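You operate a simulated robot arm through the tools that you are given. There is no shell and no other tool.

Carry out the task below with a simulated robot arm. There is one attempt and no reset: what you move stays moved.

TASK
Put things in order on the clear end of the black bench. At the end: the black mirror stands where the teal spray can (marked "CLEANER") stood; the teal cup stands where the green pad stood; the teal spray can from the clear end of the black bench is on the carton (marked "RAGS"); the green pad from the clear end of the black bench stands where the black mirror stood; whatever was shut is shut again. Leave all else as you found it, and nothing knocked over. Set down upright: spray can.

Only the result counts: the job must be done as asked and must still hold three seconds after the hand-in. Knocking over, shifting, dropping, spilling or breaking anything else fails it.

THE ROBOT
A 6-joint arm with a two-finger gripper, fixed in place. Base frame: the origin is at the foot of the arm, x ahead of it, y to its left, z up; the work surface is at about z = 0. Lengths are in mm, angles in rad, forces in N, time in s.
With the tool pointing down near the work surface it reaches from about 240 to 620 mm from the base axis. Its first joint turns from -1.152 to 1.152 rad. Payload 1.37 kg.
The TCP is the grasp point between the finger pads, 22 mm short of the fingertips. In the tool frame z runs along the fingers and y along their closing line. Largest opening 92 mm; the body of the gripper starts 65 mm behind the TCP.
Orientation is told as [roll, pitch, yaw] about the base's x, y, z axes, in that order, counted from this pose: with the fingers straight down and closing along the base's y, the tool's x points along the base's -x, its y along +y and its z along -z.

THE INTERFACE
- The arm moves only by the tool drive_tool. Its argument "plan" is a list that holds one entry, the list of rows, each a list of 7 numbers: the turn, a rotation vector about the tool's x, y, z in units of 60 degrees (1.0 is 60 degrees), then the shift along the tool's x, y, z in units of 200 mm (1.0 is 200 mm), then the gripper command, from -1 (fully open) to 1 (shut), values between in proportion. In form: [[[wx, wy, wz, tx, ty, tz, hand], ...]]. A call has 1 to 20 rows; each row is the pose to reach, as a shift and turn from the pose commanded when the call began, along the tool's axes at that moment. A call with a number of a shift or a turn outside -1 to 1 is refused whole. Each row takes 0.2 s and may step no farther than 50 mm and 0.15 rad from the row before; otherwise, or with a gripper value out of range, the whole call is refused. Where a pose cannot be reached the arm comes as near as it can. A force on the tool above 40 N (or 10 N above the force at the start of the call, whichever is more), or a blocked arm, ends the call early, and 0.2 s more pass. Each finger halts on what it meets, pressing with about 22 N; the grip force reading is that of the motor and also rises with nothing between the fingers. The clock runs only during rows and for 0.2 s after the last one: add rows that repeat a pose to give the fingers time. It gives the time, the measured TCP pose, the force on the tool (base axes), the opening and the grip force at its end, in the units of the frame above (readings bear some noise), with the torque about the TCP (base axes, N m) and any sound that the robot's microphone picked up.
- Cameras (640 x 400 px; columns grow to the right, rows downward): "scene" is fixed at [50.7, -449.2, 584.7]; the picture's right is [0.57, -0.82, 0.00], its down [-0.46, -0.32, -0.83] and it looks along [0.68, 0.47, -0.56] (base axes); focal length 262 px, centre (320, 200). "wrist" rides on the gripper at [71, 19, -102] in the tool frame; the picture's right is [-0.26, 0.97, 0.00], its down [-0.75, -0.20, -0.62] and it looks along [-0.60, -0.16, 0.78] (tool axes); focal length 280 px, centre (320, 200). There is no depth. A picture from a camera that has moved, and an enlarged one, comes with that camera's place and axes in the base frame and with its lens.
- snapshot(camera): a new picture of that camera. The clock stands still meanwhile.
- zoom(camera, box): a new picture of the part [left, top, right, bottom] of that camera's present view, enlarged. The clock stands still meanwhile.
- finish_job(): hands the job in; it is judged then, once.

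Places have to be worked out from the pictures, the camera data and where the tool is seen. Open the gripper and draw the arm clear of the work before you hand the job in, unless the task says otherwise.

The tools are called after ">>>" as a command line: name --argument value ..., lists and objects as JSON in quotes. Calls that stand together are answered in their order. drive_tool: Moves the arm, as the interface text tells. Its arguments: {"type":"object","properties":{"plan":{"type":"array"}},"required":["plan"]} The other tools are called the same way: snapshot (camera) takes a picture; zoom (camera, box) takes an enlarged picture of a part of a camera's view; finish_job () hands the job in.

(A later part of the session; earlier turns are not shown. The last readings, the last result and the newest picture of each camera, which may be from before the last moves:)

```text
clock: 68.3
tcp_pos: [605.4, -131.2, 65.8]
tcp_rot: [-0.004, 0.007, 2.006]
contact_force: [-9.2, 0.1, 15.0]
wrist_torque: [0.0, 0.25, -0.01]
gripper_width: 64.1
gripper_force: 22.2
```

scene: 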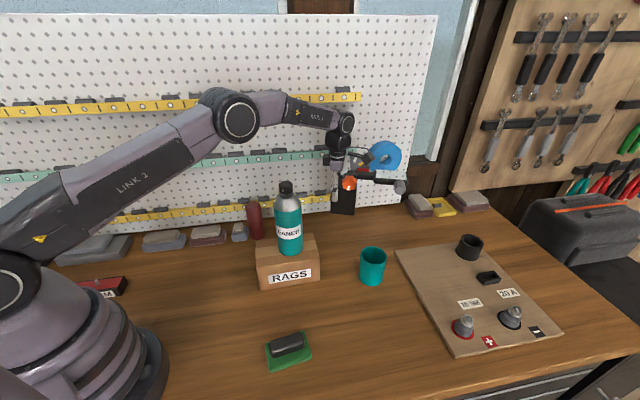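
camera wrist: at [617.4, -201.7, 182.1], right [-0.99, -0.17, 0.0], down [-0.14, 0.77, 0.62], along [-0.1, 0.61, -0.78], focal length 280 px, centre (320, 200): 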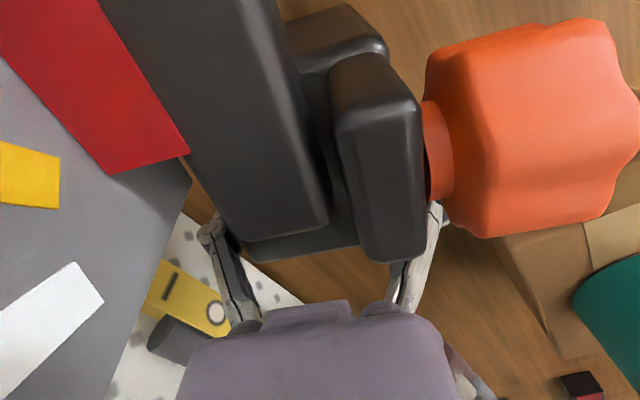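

Contact at z 65.8 with 15 N. I ease up about 1 mm to unload before releasing.

>>> drive_tool --plan '[[[0, 0, 0, 0, 0, -0.004, 1], [0, 0, 0, 0, 0, -0.004, 1]]]'

>>> zoom --camera "scene" --box '[310, 175, 390, 255]'

```text
clock: 68.9
tcp_pos: [606.1, -130.1, 67.2]
tcp_rot: [-0.004, 0.006, 2.007]
contact_force: [-4.5, -2.2, 15.5]
wrist_torque: [-0.08, 0.16, -0.02]
gripper_width: 63.9
gripper_force: 22.0
```

```text
5.00 times, centred on (350, 215) of scene
camera zoom: at [50.6, -449.2, 584.7], right [0.57, -0.82, 0.0], down [-0.46, -0.32, -0.83], along [0.68, 0.47, -0.56], focal length 1312 px, centre (170, 125)
```

zoom: 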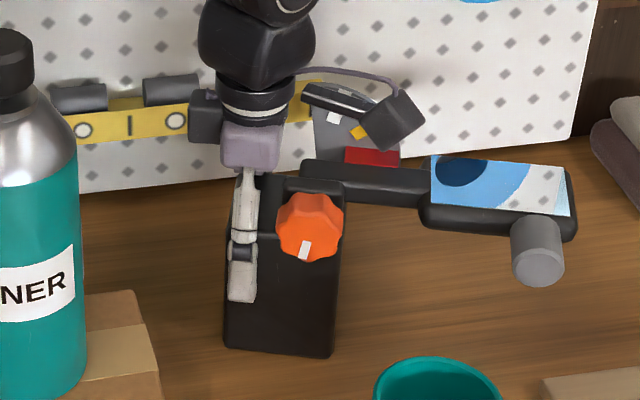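

Still 15 N pressing; I ease up another 1.2 mm.

>>> drive_tool --plan '[[[0, 0, 0, 0, 0, -0.006, 1], [0, 0, 0, 0, 0, -0.006, 1]]]'

```text
clock: 69.5
tcp_pos: [604.6, -130.0, 66.3]
tcp_rot: [-0.004, 0.007, 2.006]
contact_force: [2.1, -2.1, 3.0]
wrist_torque: [-0.32, -0.59, -0.02]
gripper_width: 63.9
gripper_force: 22.2
```

Nearly unloaded; I open the fingers slowly to about 84 mm.

>>> drive_tool --plan '[[[0, 0, 0, 0, 0, 0, -0.3], [0, 0, 0, 0, 0, 0, -0.4], [0, 0, 0, 0, 0, 0, -0.5], [0, 0, 0, 0, 0, 0, -0.6], [0, 0, 0, 0, 0, 0, -0.8], [0, 0, 0, 0, 0, 0, -0.8]]]'

>>> zoom --camera "scene" --box '[310, 175, 390, 255]'

>>> snapshot --camera "wrist"

```text
clock: 70.9
tcp_pos: [603.9, -129.9, 67.9]
tcp_rot: [-0.004, 0.005, 2.006]
contact_force: [-0.3, 0.1, -0.6]
wrist_torque: [-0.03, -0.02, 0.01]
gripper_width: 82.6
gripper_force: 0.1
```

```text
5.00 times, centred on (350, 215) of scene
camera zoom: at [50.7, -449.2, 584.7], right [0.57, -0.82, 0.0], down [-0.46, -0.32, -0.83], along [0.68, 0.47, -0.56], focal length 1312 px, centre (170, 125)
```

zoom: 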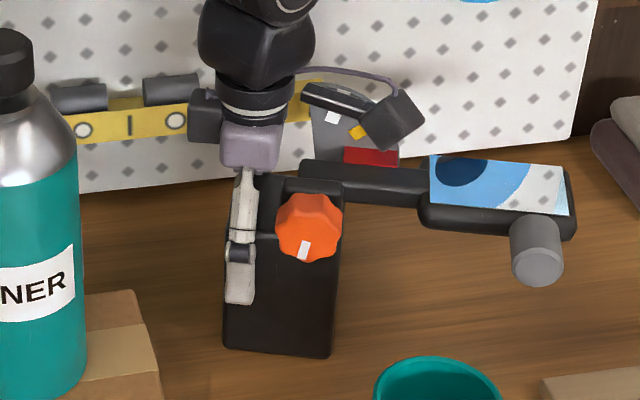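

```text
taken
camera wrist: at [617.3, -202.1, 168.1], right [-0.99, -0.17, 0.0], down [-0.14, 0.77, 0.62], along [-0.1, 0.61, -0.78], focal length 280 px, centre (320, 200)
```

wrist: 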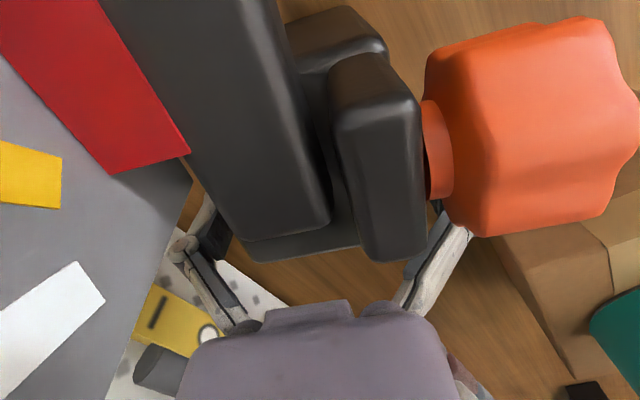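

The stand is released and standing on the spot. I withdraw straight up.

>>> drive_tool --plan '[[[0, 0, 0, 0, 0, -0.03, -1], [0, 0, 0, 0, 0, -0.08, -1], [0, 0, 0, 0, 0, -0.16, -1], [0, 0, 0, 0, 0, -0.26, -1], [0, 0, 0, 0, 0, -0.38, -1], [0, 0, 0, 0, 0, -0.52, -1], [0, 0, 0, 0, 0, -0.68, -1], [0, 0, 0, 0, 0, -0.84, -1], [0, 0, 0, 0, 0, -1.0, -1], [0, 0, 0, 0, 0, -1.0, -1]]]'

>>> snapshot --camera "scene"

>>> snapshot --camera "wrist"

>>> zoom --camera "scene" --box '[310, 175, 390, 255]'

```text
clock: 73.1
tcp_pos: [605.4, -130.7, 267.7]
tcp_rot: [-0.002, 0.006, 2.006]
contact_force: [0.9, -0.7, 0.4]
wrist_torque: [0.01, 0.03, -0.01]
gripper_width: 91.9
gripper_force: 0.1
```

```text
taken
```

scene: 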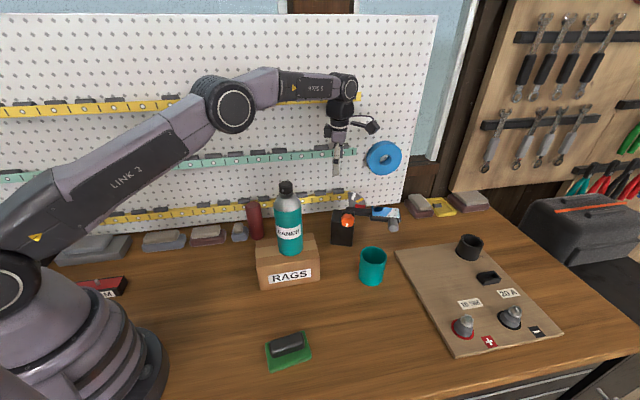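

```text
taken
camera wrist: at [616.9, -201.5, 369.0], right [-0.99, -0.17, 0.0], down [-0.14, 0.77, 0.62], along [-0.1, 0.61, -0.78], focal length 280 px, centre (320, 200)
```

wrist: 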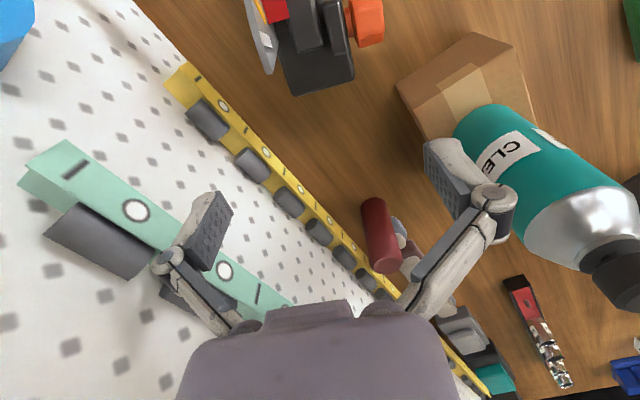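

```text
5.00 times, centred on (350, 215) of scene
camera zoom: at [50.7, -449.2, 584.7], right [0.57, -0.82, 0.0], down [-0.46, -0.32, -0.83], along [0.68, 0.47, -0.56], focal length 1312 px, centre (170, 125)
```

zoom: 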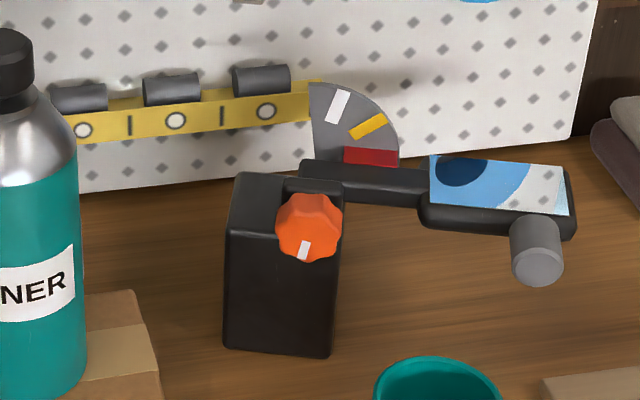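

The mirror stand is upright on the can's old spot with its arm setting unchanged. Now the green pad: I travel back at a safe height, well clear of the can on the carton, rotating toward yaw -38°.

>>> drive_tool --plan '[[[0, 0, 0.125, 0.0616, 0.0739, -0.02, -1], [0, 0, 0.25, 0.1233, 0.1478, -0.04, -1], [0, 0, 0.375, 0.1849, 0.2216, -0.06, -1], [0, 0, 0.5, 0.2465, 0.2955, -0.08, -1], [0, 0, 0.625, 0.3081, 0.3694, -0.1, -1], [0, 0, 0.75, 0.3698, 0.4433, -0.12, -1], [0, 0, 0.875, 0.4314, 0.5171, -0.14, -1], [0, 0, 1.0, 0.493, 0.591, -0.16, -1], [0, 0, 1.0, 0.493, 0.591, -0.16, -1]]]'

```text
clock: 75.1
tcp_pos: [538.3, -268.7, 298.5]
tcp_rot: [-0.004, 0.001, 0.959]
contact_force: [-0.7, 0.5, -0.1]
wrist_torque: [-0.01, 0.0, -0.01]
gripper_width: 92.0
gripper_force: 0.1
```

I continue toward the pad with another 60° of turn.

>>> drive_tool --plan '[[[0, 0, 0.125, 0.081, 0.0488, 0.0053, -1], [0, 0, 0.25, 0.162, 0.0975, 0.0106, -1], [0, 0, 0.375, 0.243, 0.1463, 0.0159, -1], [0, 0, 0.5, 0.324, 0.195, 0.0213, -1], [0, 0, 0.625, 0.405, 0.2438, 0.0266, -1], [0, 0, 0.75, 0.486, 0.2925, 0.0319, -1], [0, 0, 0.875, 0.567, 0.3413, 0.0372, -1], [0, 0, 1.0, 0.648, 0.39, 0.0425, -1], [0, 0, 1.0, 0.648, 0.39, 0.0425, -1]]]'

>>> snapshot --camera "wrist"

```text
clock: 77.1
tcp_pos: [400.8, -330.5, 290.5]
tcp_rot: [-0.004, -0.004, -0.091]
contact_force: [-0.6, 0.0, -0.5]
wrist_torque: [-0.01, -0.02, 0.02]
gripper_width: 92.0
gripper_force: 0.0
```

```text
taken
camera wrist: at [331.5, -304.9, 390.8], right [0.35, 0.94, 0.0], down [0.73, -0.27, 0.63], along [0.59, -0.22, -0.78], focal length 280 px, centre (320, 200)
```

wrist: 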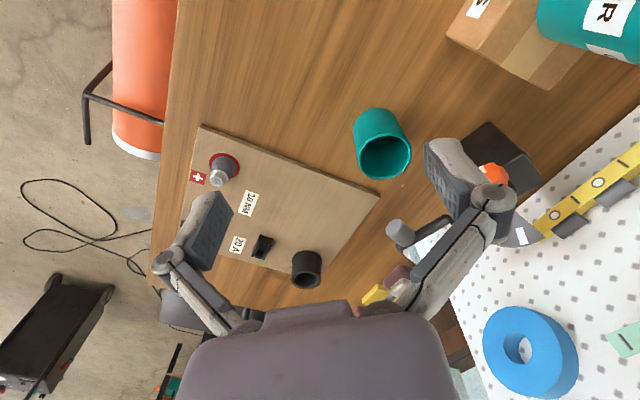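

Now over the pad: TCP to (250,-238,220) with yaw -37.8° so the fingers will close across its handle.

>>> drive_tool --plan '[[[0, 0, 0.0905, 0.1322, 0.0653, 0.0588, -1], [0, 0, 0.181, 0.2643, 0.1307, 0.1175, -1], [0, 0, 0.2715, 0.3965, 0.196, 0.1763, -1], [0, 0, 0.362, 0.5287, 0.2613, 0.235, -1], [0, 0, 0.4525, 0.6608, 0.3267, 0.2938, -1], [0, 0, 0.543, 0.793, 0.392, 0.3525, -1], [0, 0, 0.543, 0.793, 0.392, 0.3525, -1]]]'

>>> snapshot --camera "wrist"

>>> snapshot --camera "scene"

```text
clock: 78.7
tcp_pos: [249.1, -237.9, 218.5]
tcp_rot: [0.0, -0.004, -0.659]
contact_force: [1.5, 0.2, 0.1]
wrist_torque: [-0.01, -0.01, 0.01]
gripper_width: 92.1
gripper_force: 0.0
```

```text
taken
camera wrist: at [204.7, -179.0, 319.4], right [0.8, 0.6, 0.0], down [0.47, -0.62, 0.63], along [0.38, -0.5, -0.78], focal length 280 px, centre (320, 200)
```

wrist: 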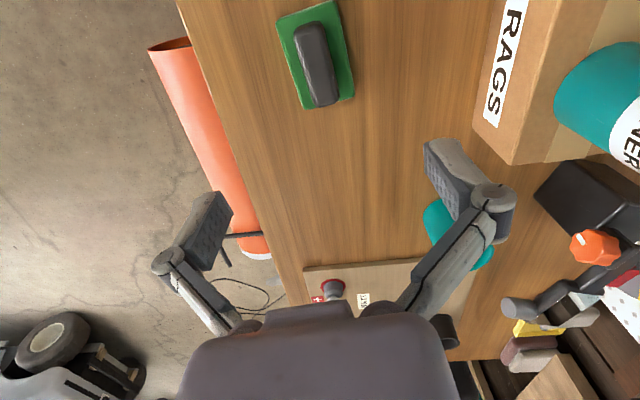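

```text
taken
```

scene: 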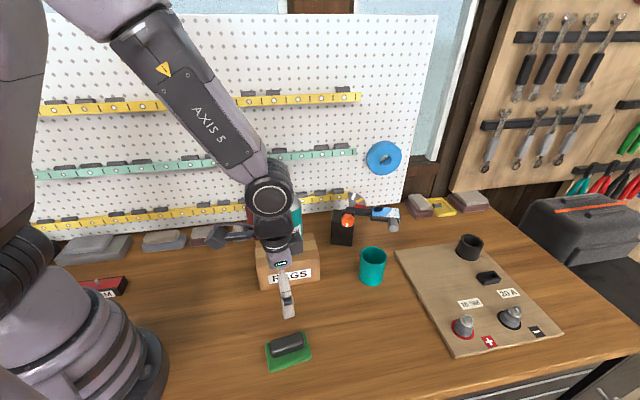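

The pad is visible; I zoom in to measure its centre, orientation and handle.

>>> zoom --camera "wrist" --box '[260, 0, 370, 120]'

```text
3.33 times, centred on (315, 60) of wrist
camera zoom: at [204.7, -179.0, 319.4], right [0.8, 0.6, 0.0], down [0.47, -0.62, 0.63], along [0.38, -0.5, -0.78], focal length 935 px, centre (337, 667)
```

zoom: 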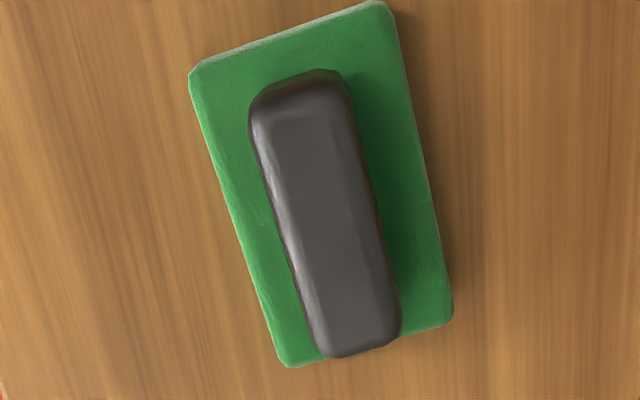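

Pad: 87 × 57 mm, centred at (243.8,-233.7) with its long axis at -36.8° and a 26 mm-wide handle on top. I align over it and descend to z 60.

>>> drive_tool --plan '[[[0, 0, -0.005, 0.01, 0, 0.12, -0.5], [0, 0, -0.01, 0.02, -0.001, 0.26, -0.5], [0, 0, -0.015, 0.03, -0.001, 0.4, -0.5], [0, 0, -0.02, 0.0375, -0.002, 0.54, -0.5], [0, 0, -0.02, 0.0375, -0.002, 0.67, -0.5], [0, 0, -0.02, 0.0375, -0.002, 0.77, -0.5], [0, 0, -0.02, 0.0375, -0.002, 0.77, -0.5]]]'

>>> snapshot --camera "wrist"

>>> zoom --camera "scene" --box '[235, 280, 345, 390]'

```text
clock: 80.3
tcp_pos: [244.0, -233.5, 64.8]
tcp_rot: [-0.001, -0.005, -0.636]
contact_force: [0.6, 0.2, 0.2]
wrist_torque: [-0.02, 0.01, 0.01]
gripper_width: 69.2
gripper_force: 0.1
```

```text
taken
camera wrist: at [197.6, -176.1, 165.1], right [0.78, 0.62, 0.0], down [0.48, -0.61, 0.63], along [0.39, -0.49, -0.78], focal length 280 px, centre (320, 200)
```

wrist: 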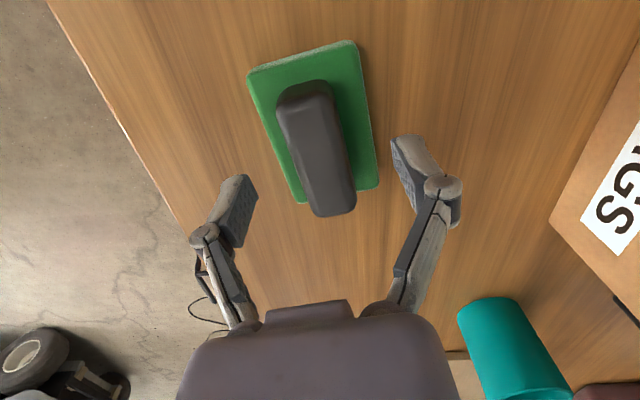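

```text
3.64 times, centred on (290, 335) of scene
camera zoom: at [50.7, -449.2, 584.7], right [0.57, -0.82, 0.0], down [-0.46, -0.32, -0.83], along [0.68, 0.47, -0.56], focal length 954 px, centre (429, -291)
```

zoom: 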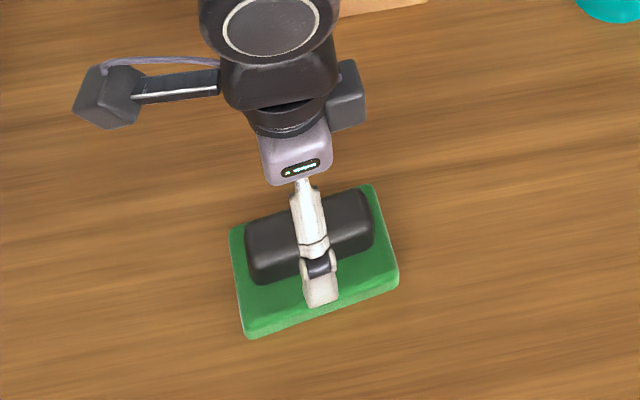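

The TCP axis projects onto the middle of the handle. I descend to z 41, which puts the fingertips just above the green pad on both sides of the handle.

>>> drive_tool --plan '[[[0, 0, 0, 0, 0, 0.04, -0.5], [0, 0, 0, 0, 0, 0.08, -0.5], [0, 0, 0, 0, 0, 0.105, -0.5], [0, 0, 0, 0, 0, 0.12, -0.5], [0, 0, 0, 0, 0, 0.12, -0.5]]]'

>>> snapshot --camera "wrist"

>>> zoom --camera "scene" --box '[255, 310, 325, 380]'

```text
clock: 81.5
tcp_pos: [245.0, -234.3, 41.4]
tcp_rot: [0.001, -0.006, -0.635]
contact_force: [0.2, 1.0, -0.2]
wrist_torque: [-0.02, -0.01, 0.03]
gripper_width: 68.7
gripper_force: 0.1
```

```text
taken
camera wrist: at [198.4, -176.5, 141.4], right [0.78, 0.62, 0.0], down [0.48, -0.61, 0.63], along [0.39, -0.49, -0.78], focal length 280 px, centre (320, 200)
```

wrist: 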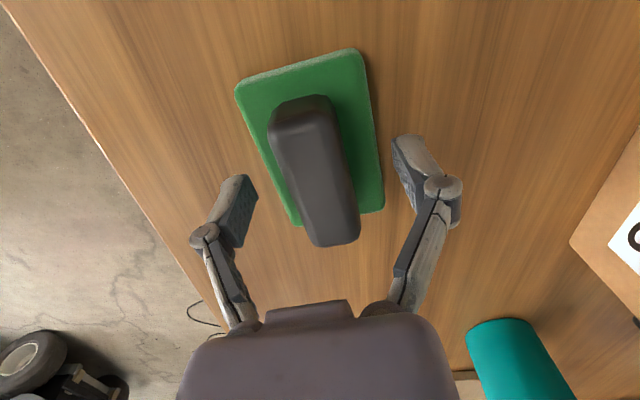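

```text
5.71 times, centred on (290, 345) of scene
camera zoom: at [50.7, -449.2, 584.7], right [0.57, -0.82, 0.0], down [-0.46, -0.32, -0.83], along [0.68, 0.47, -0.56], focal length 1499 px, centre (491, -629)
```

zoom: 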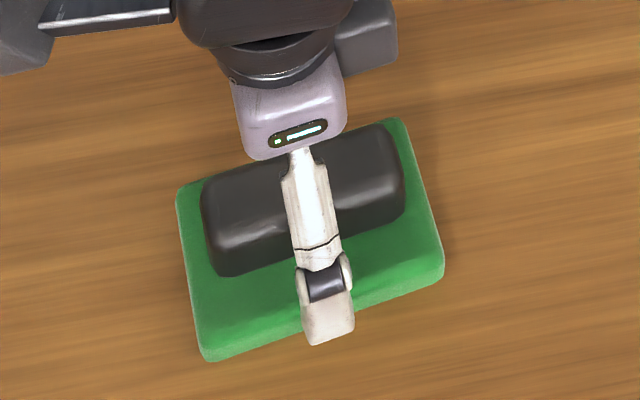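

The handle is centred between the fingers and the green base is only about 10 mm thick, so I go 4 mm lower for more overlap and then close.

>>> drive_tool --plan '[[[0, 0, 0, 0, 0, 0.01, -0.5], [0, 0, 0, 0, 0, 0.02, -0.5], [0, 0, 0, 0, 0, 0.02, 0], [0, 0, 0, 0, 0, 0.02, 0.3], [0, 0, 0, 0, 0, 0.02, 0.6], [0, 0, 0, 0, 0, 0.02, 1], [0, 0, 0, 0, 0, 0.02, 1], [0, 0, 0, 0, 0, 0.02, 1]]]'

>>> snapshot --camera "wrist"

>>> zoom --camera "scene" --box '[255, 310, 325, 380]'

```text
clock: 82.7
tcp_pos: [245.7, -234.9, 39.8]
tcp_rot: [-0.002, -0.009, -0.633]
contact_force: [0.6, 0.8, 16.2]
wrist_torque: [0.13, 0.17, -0.01]
gripper_width: 27.2
gripper_force: 22.2
stopped in row 5: the force on the tool passed its limit at 42 N (the readings are from after the stop); the commanded pose is now the measured one
```

```text
taken
camera wrist: at [198.9, -177.0, 139.5], right [0.78, 0.62, 0.0], down [0.48, -0.61, 0.63], along [0.39, -0.49, -0.78], focal length 280 px, centre (320, 200)
```

wrist: 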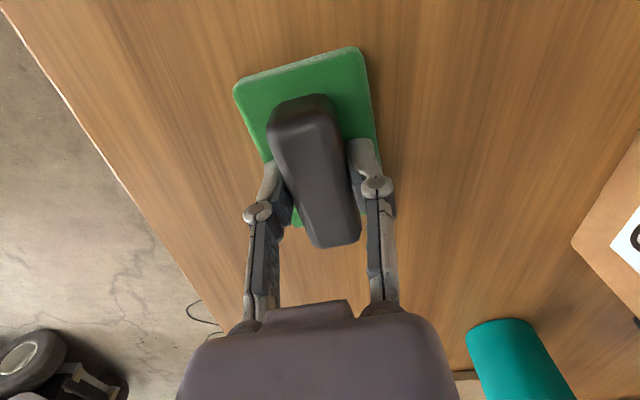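

```text
5.71 times, centred on (290, 345) of scene
camera zoom: at [50.7, -449.2, 584.7], right [0.57, -0.82, 0.0], down [-0.46, -0.32, -0.83], along [0.68, 0.47, -0.56], focal length 1499 px, centre (491, -629)
```

zoom: 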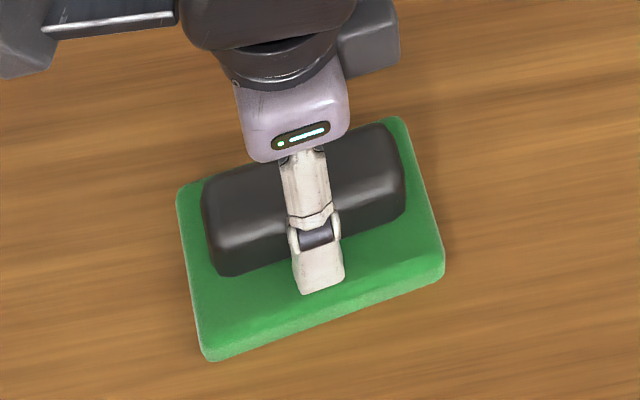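

Closing extended the fingertips slightly onto the pad and tripped the force limit, but the handle is gripped at 27 mm with 22 N and the pad did not move. I keep the grip and lift gently.

>>> drive_tool --plan '[[[0, 0, 0, 0, 0, -0.01, 1], [0, 0, 0, 0, 0, -0.02, 1], [0, 0, 0, 0, 0, -0.04, 1], [0, 0, 0, 0, 0, -0.08, 1], [0, 0, 0, 0, 0, -0.14, 1], [0, 0, 0, 0, 0, -0.2, 1], [0, 0, 0, 0, 0, -0.2, 1]]]'

>>> snapshot --camera "wrist"

>>> snapshot --camera "scene"

```text
clock: 84.2
tcp_pos: [244.2, -234.2, 79.3]
tcp_rot: [-0.001, -0.007, -0.632]
contact_force: [-0.6, -0.7, 0.0]
wrist_torque: [0.02, 0.02, -0.01]
gripper_width: 27.1
gripper_force: 22.5
```

```text
taken
camera wrist: at [198.2, -176.8, 179.0], right [0.78, 0.62, 0.0], down [0.48, -0.61, 0.63], along [0.39, -0.49, -0.78], focal length 280 px, centre (320, 200)
```

wrist: 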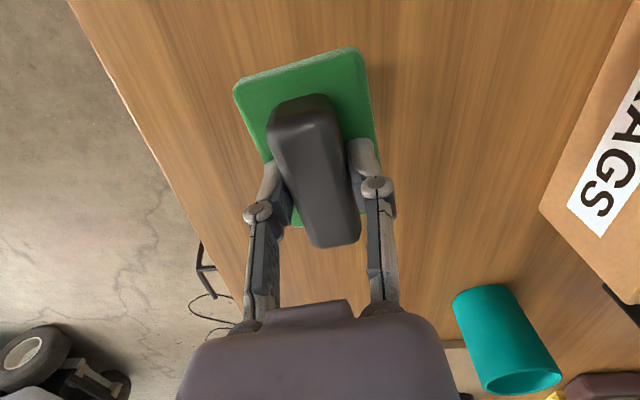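

```text
taken
```

scene: 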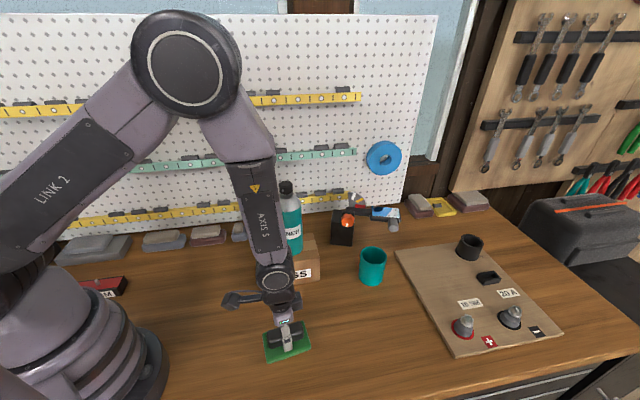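

The pad is securely held and light. I raise it and carry it toward the mirror's old spot at (430.6,-408).

>>> drive_tool --plan '[[[0, 0, 0, -0.05, -0.006, -0.1, 1], [0, 0, 0, -0.15, -0.018, -0.2, 1], [0, 0, 0, -0.27, -0.033, -0.29, 1], [0, 0, 0, -0.39, -0.047, -0.36, 1], [0, 0, 0, -0.51, -0.062, -0.405, 1], [0, 0, 0, -0.6, -0.0726, -0.405, 1], [0, 0, 0, -0.632, -0.0765, -0.405, 1], [0, 0, 0, -0.632, -0.0765, -0.405, 1]]]'

>>> snapshot --camera "wrist"

```text
clock: 86.0
tcp_pos: [337.4, -321.5, 161.3]
tcp_rot: [-0.001, -0.006, -0.634]
contact_force: [0.3, 0.1, -1.3]
wrist_torque: [-0.03, -0.03, -0.05]
gripper_width: 27.3
gripper_force: 21.7
```

```text
taken
camera wrist: at [291.0, -263.5, 261.0], right [0.78, 0.62, 0.0], down [0.48, -0.61, 0.63], along [0.39, -0.49, -0.78], focal length 280 px, centre (320, 200)
```

wrist: 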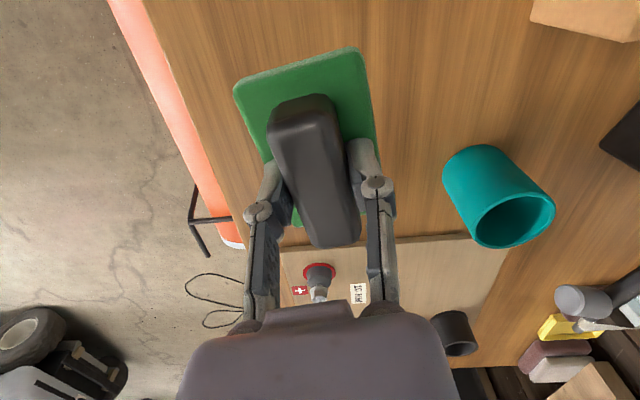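

Half-way; I go on to the mirror's old spot and lower to z 70.

>>> drive_tool --plan '[[[0, 0, 0, -0.1, -0.0115, 0, 1], [0, 0, 0, -0.22, -0.0254, 0, 1], [0, 0, 0, -0.34, -0.0392, 0, 1], [0, 0, 0, -0.46, -0.053, 0.05, 1], [0, 0, 0, -0.56, -0.0646, 0.12, 1], [0, 0, 0, -0.62, -0.0715, 0.22, 1], [0, 0, 0, -0.6375, -0.0735, 0.32, 1], [0, 0, 0, -0.6375, -0.0735, 0.41, 1], [0, 0, 0, -0.6375, -0.0735, 0.455, 1], [0, 0, 0, -0.6375, -0.0735, 0.455, 1]]]'

>>> snapshot --camera "wrist"

>>> zoom --camera "scene" --box '[320, 260, 440, 370]'

```text
clock: 88.2
tcp_pos: [432.1, -409.7, 70.7]
tcp_rot: [-0.003, -0.008, -0.634]
contact_force: [0.2, 0.7, -0.4]
wrist_torque: [-0.01, 0.0, -0.02]
gripper_width: 27.3
gripper_force: 22.1
```

```text
taken
camera wrist: at [385.4, -351.2, 170.3], right [0.78, 0.62, 0.0], down [0.48, -0.61, 0.63], along [0.39, -0.49, -0.78], focal length 280 px, centre (320, 200)
```

wrist: 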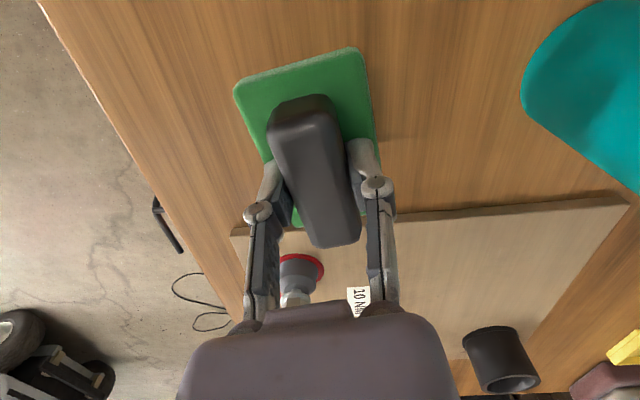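

```text
3.64 times, centred on (380, 315) of scene
camera zoom: at [50.7, -449.2, 584.7], right [0.57, -0.82, 0.0], down [-0.46, -0.32, -0.83], along [0.68, 0.47, -0.56], focal length 954 px, centre (102, -218)
```

zoom: 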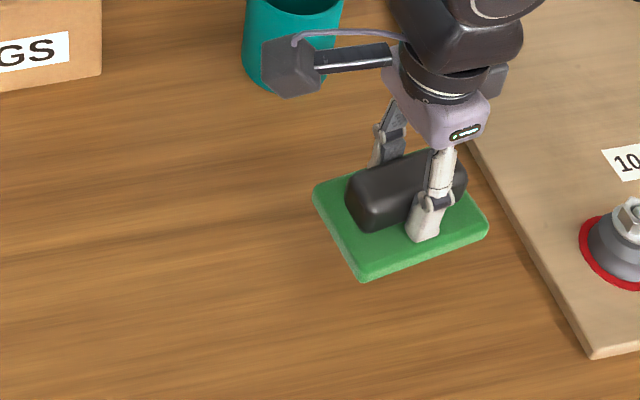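

The pad hovers over the right place, clear of the board. I lower it to just above the surface.

>>> drive_tool --plan '[[[0, 0, 0, 0, 0, 0.04, 1], [0, 0, 0, 0, 0, 0.08, 1], [0, 0, 0, 0, 0, 0.11, 1], [0, 0, 0, 0, 0, 0.13, 1], [0, 0, 0, 0, 0, 0.14, 1], [0, 0, 0, 0, 0, 0.14, 1]]]'

```text
clock: 89.7
tcp_pos: [432.2, -410.2, 42.4]
tcp_rot: [-0.002, -0.003, -0.635]
contact_force: [-0.5, -0.4, -0.8]
wrist_torque: [0.01, 0.05, 0.0]
gripper_width: 27.1
gripper_force: 21.6
```

>>> drive_tool --plan '[[[0, 0, 0, 0, 0, 0.005, 1], [0, 0, 0, 0, 0, 0.01, 1], [0, 0, 0, 0, 0, 0.01, 1]]]'

```text
clock: 90.5
tcp_pos: [431.4, -410.2, 41.5]
tcp_rot: [-0.002, -0.006, -0.633]
contact_force: [0.1, 0.0, -1.1]
wrist_torque: [-0.02, 0.0, 0.04]
gripper_width: 27.2
gripper_force: 22.4
```

Still free (-1 N); one more millimetre or so down.

>>> drive_tool --plan '[[[0, 0, 0, 0, 0, 0.005, 1], [0, 0, 0, 0, 0, 0.01, 1], [0, 0, 0, 0, 0, 0.01, 1]]]'

```text
clock: 91.2
tcp_pos: [433.0, -410.3, 38.7]
tcp_rot: [-0.003, -0.008, -0.633]
contact_force: [-5.7, 4.0, 14.4]
wrist_torque: [0.11, 0.15, 0.01]
gripper_width: 27.0
gripper_force: 21.9
```

Contact at z 38.7. I ease up 1 mm and open the fingers.

>>> drive_tool --plan '[[[0, 0, 0, 0, 0, -0.006, 1], [0, 0, 0, 0, 0, -0.006, 0.6], [0, 0, 0, 0, 0, -0.006, 0.2], [0, 0, 0, 0, 0, -0.006, -0.2], [0, 0, 0, 0, 0, -0.006, -0.5], [0, 0, 0, 0, 0, -0.006, -0.5]]]'

>>> zoom --camera "scene" --box '[320, 260, 440, 370]'

```text
clock: 92.7
tcp_pos: [431.2, -410.3, 40.1]
tcp_rot: [-0.001, -0.007, -0.635]
contact_force: [0.0, 0.6, -0.1]
wrist_torque: [0.01, 0.0, 0.03]
gripper_width: 69.0
gripper_force: 0.1
```

```text
3.64 times, centred on (380, 315) of scene
camera zoom: at [50.7, -449.2, 584.7], right [0.57, -0.82, 0.0], down [-0.46, -0.32, -0.83], along [0.68, 0.47, -0.56], focal length 954 px, centre (102, -218)
```

zoom: 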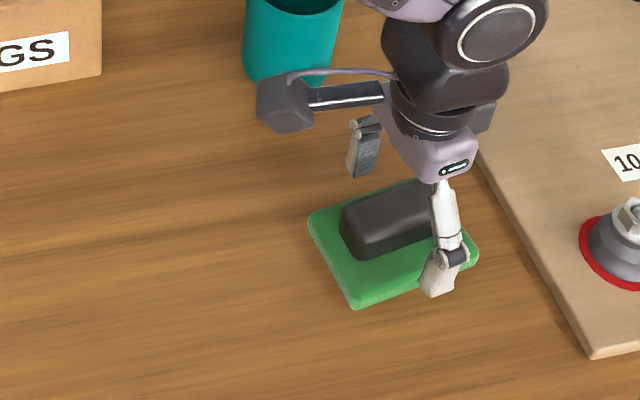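

The pad is down on the mirror's old spot. I rise clear, opening the gripper fully.

>>> drive_tool --plan '[[[0, 0, 0, 0, 0, -0.05, -0.5], [0, 0, 0, 0, 0, -0.15, -0.6], [0, 0, 0, 0, 0, -0.3, -0.8], [0, 0, 0, 0, 0, -0.5, -1], [0, 0, 0, 0, 0, -0.7, -1], [0, 0, 0, 0, 0, -0.85, -1], [0, 0, 0, 0, 0, -0.85, -1]]]'

>>> snapshot --camera "scene"

>>> snapshot --camera "wrist"

```text
clock: 94.2
tcp_pos: [433.0, -408.7, 208.4]
tcp_rot: [0.0, -0.006, -0.634]
contact_force: [0.3, 0.7, -0.3]
wrist_torque: [0.0, -0.02, 0.04]
gripper_width: 91.8
gripper_force: 0.1
```

```text
taken
```

scene: 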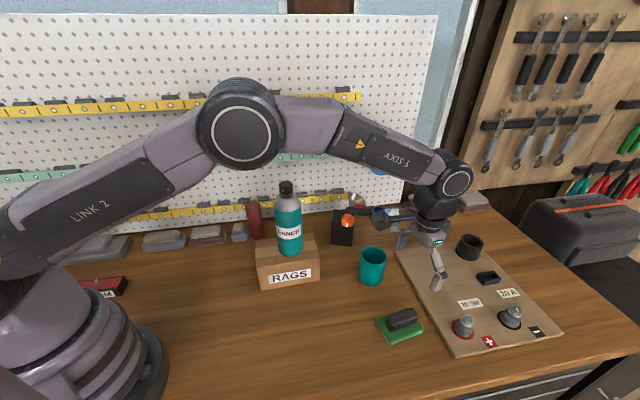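

```text
taken
camera wrist: at [386.0, -349.9, 308.8], right [0.78, 0.62, 0.0], down [0.48, -0.61, 0.63], along [0.39, -0.49, -0.78], focal length 280 px, centre (320, 200)
```

wrist: 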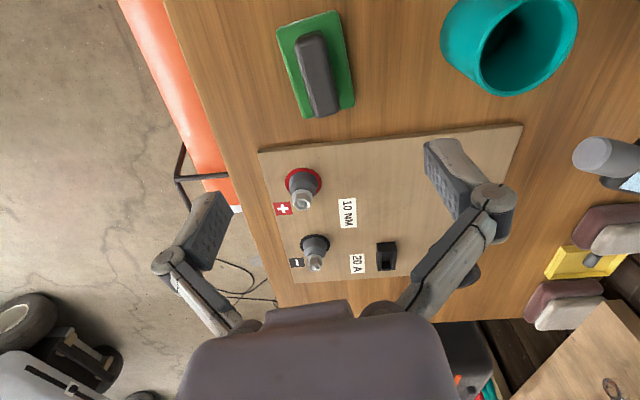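

The pad rests neatly on the spot. Next the cup: I move above it and turn the tool to yaw 0, so the fingers close along y, clear of the mirror head and the board.

>>> drive_tool --plan '[[[0, 0, -0.1008, -0.001, 0.1213, -0.018, -1], [0, 0, -0.2017, -0.002, 0.2425, -0.037, -1], [0, 0, -0.3025, -0.0025, 0.3638, -0.055, -1], [0, 0, -0.4033, -0.003, 0.485, -0.073, -1], [0, 0, -0.5042, -0.004, 0.6063, -0.092, -1], [0, 0, -0.605, -0.005, 0.7275, -0.11, -1], [0, 0, -0.605, -0.005, 0.7275, -0.11, -1]]]'

>>> snapshot --camera "wrist"

>>> zoom --camera "wrist" --box '[250, 0, 400, 150]'

```text
clock: 95.8
tcp_pos: [519.1, -290.8, 230.8]
tcp_rot: [-0.007, -0.005, 0.002]
contact_force: [0.2, 0.5, 0.3]
wrist_torque: [-0.01, 0.0, 0.0]
gripper_width: 91.9
gripper_force: 0.0
```

```text
taken
camera wrist: at [446.3, -272.2, 331.7], right [0.26, 0.97, 0.0], down [0.75, -0.2, 0.63], along [0.61, -0.17, -0.78], focal length 280 px, centre (320, 200)
```

wrist: 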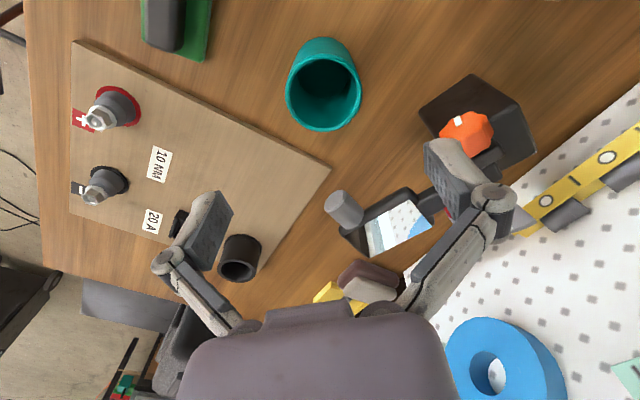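

```text
2.67 times, centred on (325, 75) of wrist
camera zoom: at [446.3, -272.2, 331.7], right [0.26, 0.97, 0.0], down [0.75, -0.2, 0.63], along [0.61, -0.17, -0.78], focal length 748 px, centre (307, 533)
```

zoom: 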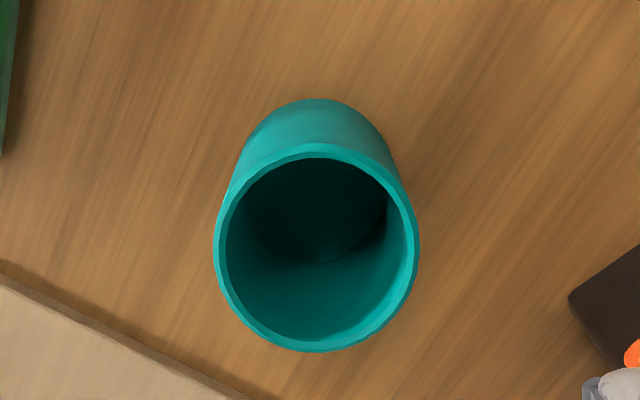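

The rim and base fits agree on a cup centre of (528,-292.5), radius 34, height 79. I align, level the small residual tilt, and descend to z 115 first.

>>> drive_tool --plan '[[[-0.003, 0.002, 0, -0.02, -0.003, 0.1, -1], [-0.0067, 0.0048, 0, -0.042, -0.0055, 0.22, -1], [-0.0067, 0.0048, 0, -0.042, -0.0055, 0.34, -1], [-0.0067, 0.0048, 0, -0.042, -0.0055, 0.46, -1], [-0.0067, 0.0048, 0, -0.042, -0.0055, 0.58, -1], [-0.0067, 0.0048, 0, -0.042, -0.0055, 0.58, -1]]]'

>>> snapshot --camera "wrist"

>>> zoom --camera "scene" --box '[310, 180, 450, 320]'

```text
clock: 97.2
tcp_pos: [526.4, -293.0, 114.9]
tcp_rot: [0.002, 0.0, -0.001]
contact_force: [0.7, -0.3, 0.6]
wrist_torque: [0.02, -0.01, 0.03]
gripper_width: 92.1
gripper_force: 0.1
```

```text
taken
camera wrist: at [455.9, -274.8, 215.7], right [0.26, 0.96, 0.0], down [0.75, -0.21, 0.62], along [0.6, -0.16, -0.78], focal length 280 px, centre (320, 200)
```

wrist: 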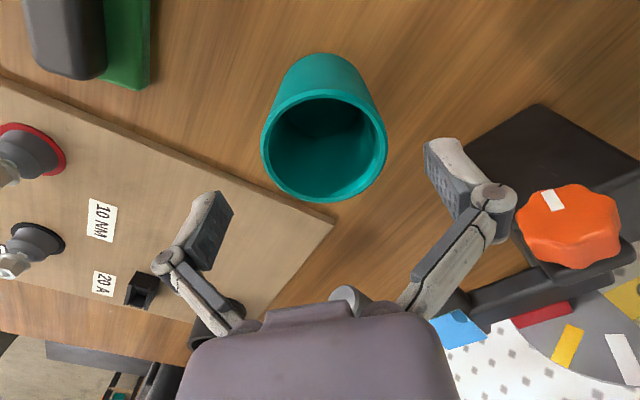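

```text
2.86 times, centred on (380, 250) of scene
camera zoom: at [50.7, -449.2, 584.7], right [0.57, -0.82, 0.0], down [-0.46, -0.32, -0.83], along [0.68, 0.47, -0.56], focal length 750 px, centre (149, 57)
```

zoom: 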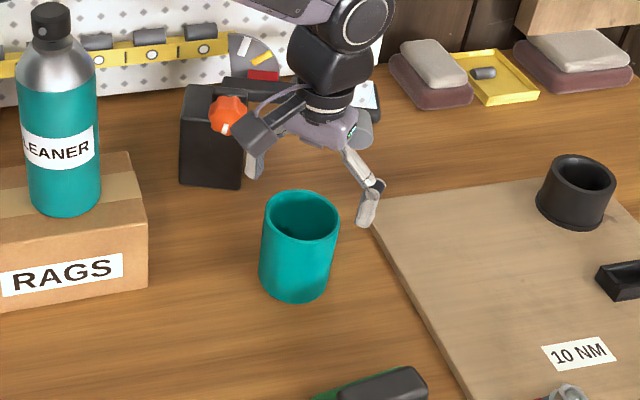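

Aligned over the cup with clearance to the mirror's knob and handle. I descend to z 52.

>>> drive_tool --plan '[[[0, 0, 0, 0, 0, 0.08, -1], [0, 0, 0, 0, 0, 0.16, -1], [0, 0, 0, 0, 0, 0.24, -1], [0, 0, 0, 0, 0, 0.29, -1], [0, 0, 0, 0, 0, 0.313, -1], [0, 0, 0, 0, 0, 0.313, -1]]]'

>>> snapshot --camera "wrist"

>>> zoom --camera "scene" --box '[310, 180, 450, 320]'

```text
clock: 98.7
tcp_pos: [526.6, -294.2, 52.6]
tcp_rot: [0.0, 0.001, -0.001]
contact_force: [0.0, -0.2, -0.4]
wrist_torque: [0.0, 0.0, 0.0]
gripper_width: 92.0
gripper_force: 0.0
```

```text
taken
camera wrist: at [455.4, -274.7, 153.6], right [0.26, 0.96, 0.0], down [0.75, -0.21, 0.62], along [0.6, -0.16, -0.78], focal length 280 px, centre (320, 200)
```

wrist: 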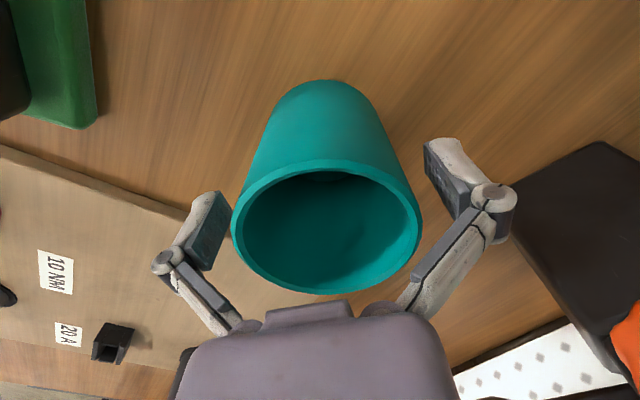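

```text
2.86 times, centred on (380, 250) of scene
camera zoom: at [50.7, -449.2, 584.7], right [0.57, -0.82, 0.0], down [-0.46, -0.32, -0.83], along [0.68, 0.47, -0.56], focal length 750 px, centre (149, 57)
```

zoom: 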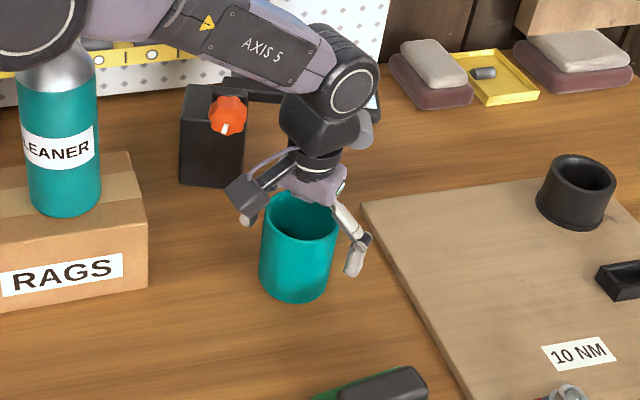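

The fingers straddle the cup evenly with no contact force. I close the gripper.

>>> drive_tool --plan '[[[0, 0, 0, 0, 0, 0, -0.6], [0, 0, 0, 0, 0, 0, -0.2], [0, 0, 0, 0, 0, 0, 0.3], [0, 0, 0, 0, 0, 0, 1], [0, 0, 0, 0, 0, 0, 1], [0, 0, 0, 0, 0, 0, 1]]]'

>>> snapshot --camera "wrist"

>>> zoom --camera "scene" --box '[310, 180, 450, 320]'

```text
clock: 100.0
tcp_pos: [526.8, -293.7, 52.4]
tcp_rot: [0.001, -0.001, 0.001]
contact_force: [-0.5, 0.6, 1.3]
wrist_torque: [0.01, 0.06, -0.03]
gripper_width: 65.9
gripper_force: 21.6
```

```text
taken
camera wrist: at [455.4, -274.7, 153.8], right [0.26, 0.96, 0.0], down [0.75, -0.21, 0.62], along [0.6, -0.16, -0.78], focal length 280 px, centre (320, 200)
```

wrist: 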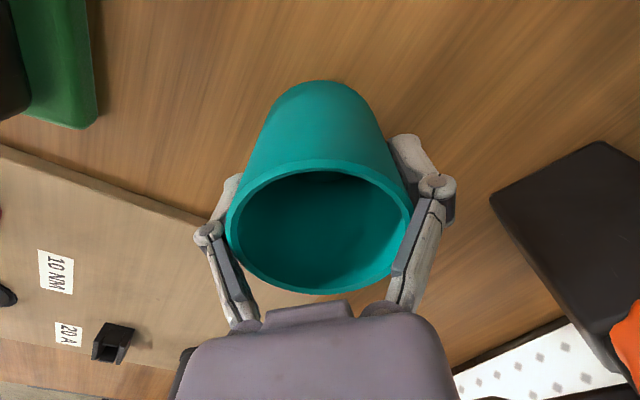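

```text
2.86 times, centred on (380, 250) of scene
camera zoom: at [50.7, -449.2, 584.7], right [0.57, -0.82, 0.0], down [-0.46, -0.32, -0.83], along [0.68, 0.47, -0.56], focal length 750 px, centre (149, 57)
```

zoom: 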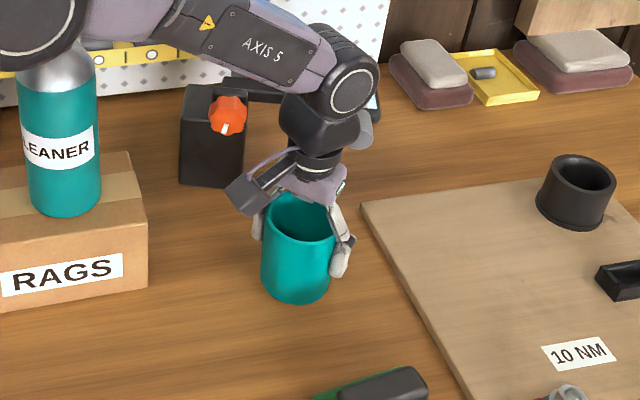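

Held at 65.9 mm with 22 N. I lift the cup gently, keeping it upright.

>>> drive_tool --plan '[[[0, 0, 0, 0, 0, -0.02, 1], [0, 0, 0, 0, 0, -0.06, 1], [0, 0, 0, 0, 0, -0.12, 1], [0, 0, 0, 0, 0, -0.2, 1], [0, 0, 0, 0, 0, -0.28, 1], [0, 0, 0, 0, 0, -0.36, 1], [0, 0, 0, 0, 0, -0.44, 1], [0, 0, 0, 0, 0, -0.49, 1], [0, 0, 0, 0, 0, -0.5, 1], [0, 0, 0, 0, 0, -0.5, 1]]]'

>>> snapshot --camera "scene"

>>> snapshot --camera "wrist"

```text
clock: 102.2
tcp_pos: [526.2, -293.3, 153.4]
tcp_rot: [0.001, -0.001, 0.0]
contact_force: [0.7, -0.4, -0.6]
wrist_torque: [0.03, 0.01, 0.0]
gripper_width: 65.7
gripper_force: 22.3
```

```text
taken
```

scene: 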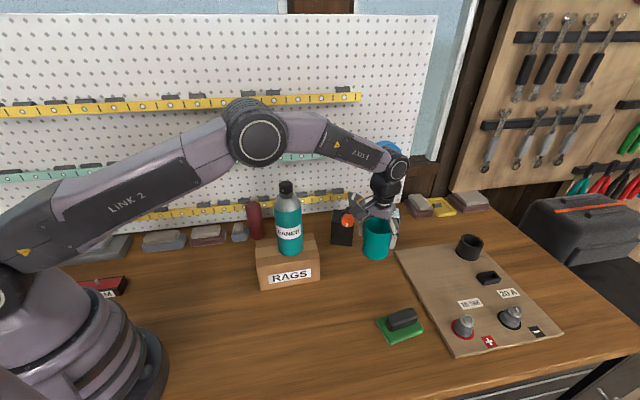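

```text
taken
camera wrist: at [455.8, -274.1, 254.1], right [0.26, 0.96, 0.0], down [0.75, -0.21, 0.62], along [0.6, -0.16, -0.78], focal length 280 px, centre (320, 200)
```

wrist: 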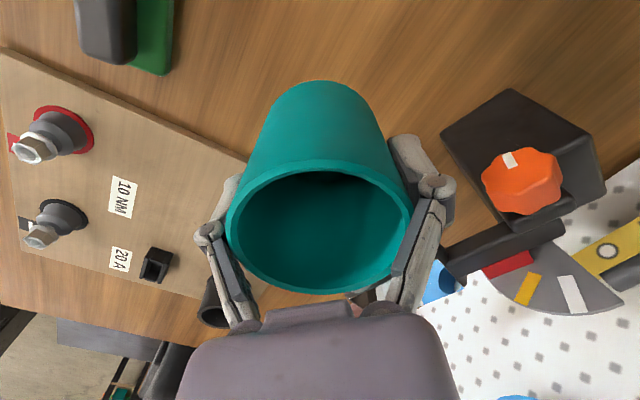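

The cup is up and level. I carry it along a path clear of the carton, first to (400,-305).

>>> drive_tool --plan '[[[0, 0, 0, 0.04, -0.004, 0, 1], [0, 0, 0, 0.11, -0.01, 0, 1], [0, 0, 0, 0.2, -0.02, 0, 1], [0, 0, 0, 0.29, -0.03, 0, 1], [0, 0, 0, 0.38, -0.04, 0, 1], [0, 0, 0, 0.47, -0.05, 0, 1], [0, 0, 0, 0.56, -0.055, 0, 1], [0, 0, 0, 0.62, -0.06, 0, 1], [0, 0, 0, 0.6325, -0.06, 0, 1], [0, 0, 0, 0.6325, -0.06, 0, 1]]]'

```text
clock: 104.5
tcp_pos: [400.6, -304.7, 154.1]
tcp_rot: [0.001, 0.0, 0.0]
contact_force: [-0.2, -0.3, -0.5]
wrist_torque: [0.0, 0.03, -0.01]
gripper_width: 65.7
gripper_force: 22.2
```

On to the pad's old spot at (243.8,-233.7).

>>> drive_tool --plan '[[[0, 0, 0, 0.04, 0.018, 0, 1], [0, 0, 0, 0.12, 0.054, 0, 1], [0, 0, 0, 0.21, 0.095, 0, 1], [0, 0, 0, 0.3, 0.1355, 0, 1], [0, 0, 0, 0.39, 0.176, 0, 1], [0, 0, 0, 0.48, 0.217, 0, 1], [0, 0, 0, 0.57, 0.2575, 0, 1], [0, 0, 0, 0.66, 0.298, 0, 1], [0, 0, 0, 0.74, 0.334, 0, 1], [0, 0, 0, 0.777, 0.351, 0, 1], [0, 0, 0, 0.787, 0.3555, 0, 1], [0, 0, 0, 0.787, 0.3555, 0, 1]]]'

>>> snapshot --camera "scene"

>>> snapshot --camera "wrist"

```text
clock: 107.0
tcp_pos: [242.8, -234.8, 152.9]
tcp_rot: [0.002, 0.0, 0.002]
contact_force: [-0.2, -0.2, -0.3]
wrist_torque: [0.0, 0.02, 0.01]
gripper_width: 65.9
gripper_force: 22.2
```

```text
taken
```

scene: 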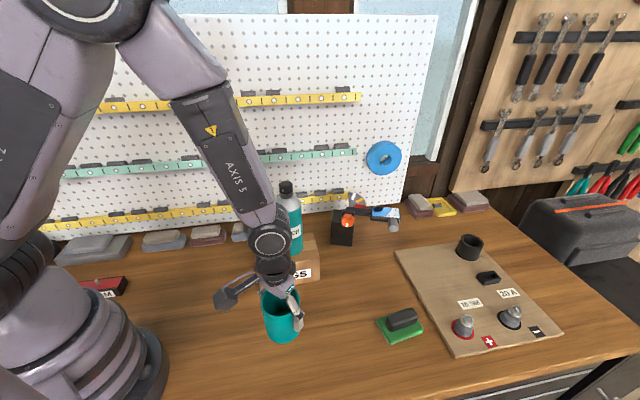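

```text
taken
camera wrist: at [171.7, -215.1, 253.8], right [0.26, 0.96, 0.0], down [0.75, -0.21, 0.62], along [0.6, -0.16, -0.78], focal length 280 px, centre (320, 200)
```

wrist: 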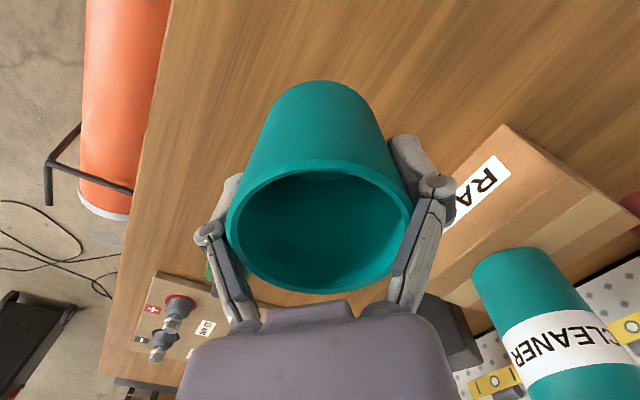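

The cup is above the pad's old spot. I lower it to about 4 mm above the surface.

>>> drive_tool --plan '[[[0, 0, 0, 0, 0.003, 0.04, 1], [0, 0, 0, 0, 0.003, 0.12, 1], [0, 0, 0, 0, 0.003, 0.2, 1], [0, 0, 0, 0, 0.003, 0.28, 1], [0, 0, 0, 0, 0.003, 0.36, 1], [0, 0, 0, 0, 0.003, 0.42, 1], [0, 0, 0, 0, 0.003, 0.46, 1], [0, 0, 0, 0, 0.003, 0.475, 1], [0, 0, 0, 0, 0.003, 0.475, 1]]]'

>>> zoom --camera "scene" --box '[225, 250, 345, 390]'

```text
clock: 109.0
tcp_pos: [242.2, -235.9, 58.4]
tcp_rot: [0.003, 0.0, 0.001]
contact_force: [-0.3, 0.1, -0.5]
wrist_torque: [0.0, -0.01, 0.01]
gripper_width: 65.6
gripper_force: 22.3
```

```text
2.86 times, centred on (285, 320) of scene
camera zoom: at [50.7, -449.2, 584.7], right [0.57, -0.82, 0.0], down [-0.46, -0.32, -0.83], along [0.68, 0.47, -0.56], focal length 750 px, centre (420, -143)
```

zoom: 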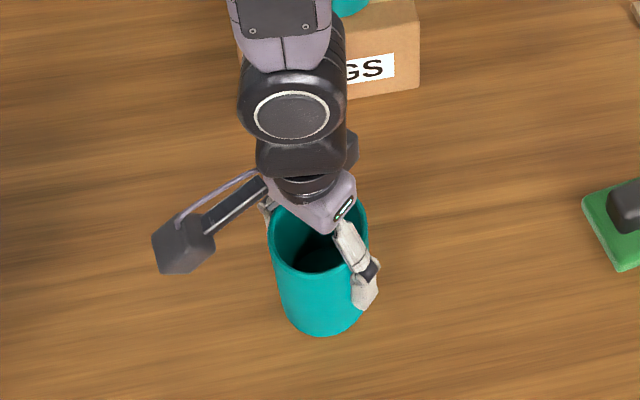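

Level and close; I creep down 4 mm.

>>> drive_tool --plan '[[[0, 0, 0, 0, 0.003, 0.008, 1], [0, 0, 0, 0, 0.005, 0.015, 1], [0, 0, 0, 0, 0.005, 0.022, 1], [0, 0, 0, 0, 0.005, 0.022, 1]]]'

```text
clock: 110.0
tcp_pos: [242.3, -232.9, 54.2]
tcp_rot: [0.0, 0.001, 0.0]
contact_force: [0.0, 0.2, -0.5]
wrist_torque: [-0.01, -0.02, 0.0]
gripper_width: 65.6
gripper_force: 21.9
```

>>> drive_tool --plan '[[[0, 0, 0, 0, 0, 0.004, 1], [0, 0, 0, 0, 0, 0.008, 1], [0, 0, 0, 0, 0, 0.008, 1]]]'

```text
clock: 110.8
tcp_pos: [243.3, -233.5, 53.7]
tcp_rot: [0.001, -0.001, 0.001]
contact_force: [-1.6, 1.9, 28.6]
wrist_torque: [0.07, 0.13, 0.03]
gripper_width: 65.8
gripper_force: 22.3
```

Contact at z 53.7 with 28 N; I ease up 1.4 mm and then open.

>>> drive_tool --plan '[[[0, 0, 0, 0, 0, -0.004, 1], [0, 0, 0, 0, 0, -0.007, 1], [0, 0, 0, 0, 0, -0.007, 1]]]'

```text
clock: 111.7
tcp_pos: [242.3, -233.3, 53.0]
tcp_rot: [0.001, 0.001, -0.002]
contact_force: [0.6, -1.7, 0.8]
wrist_torque: [-0.15, -0.08, 0.01]
gripper_width: 66.0
gripper_force: 22.1
```

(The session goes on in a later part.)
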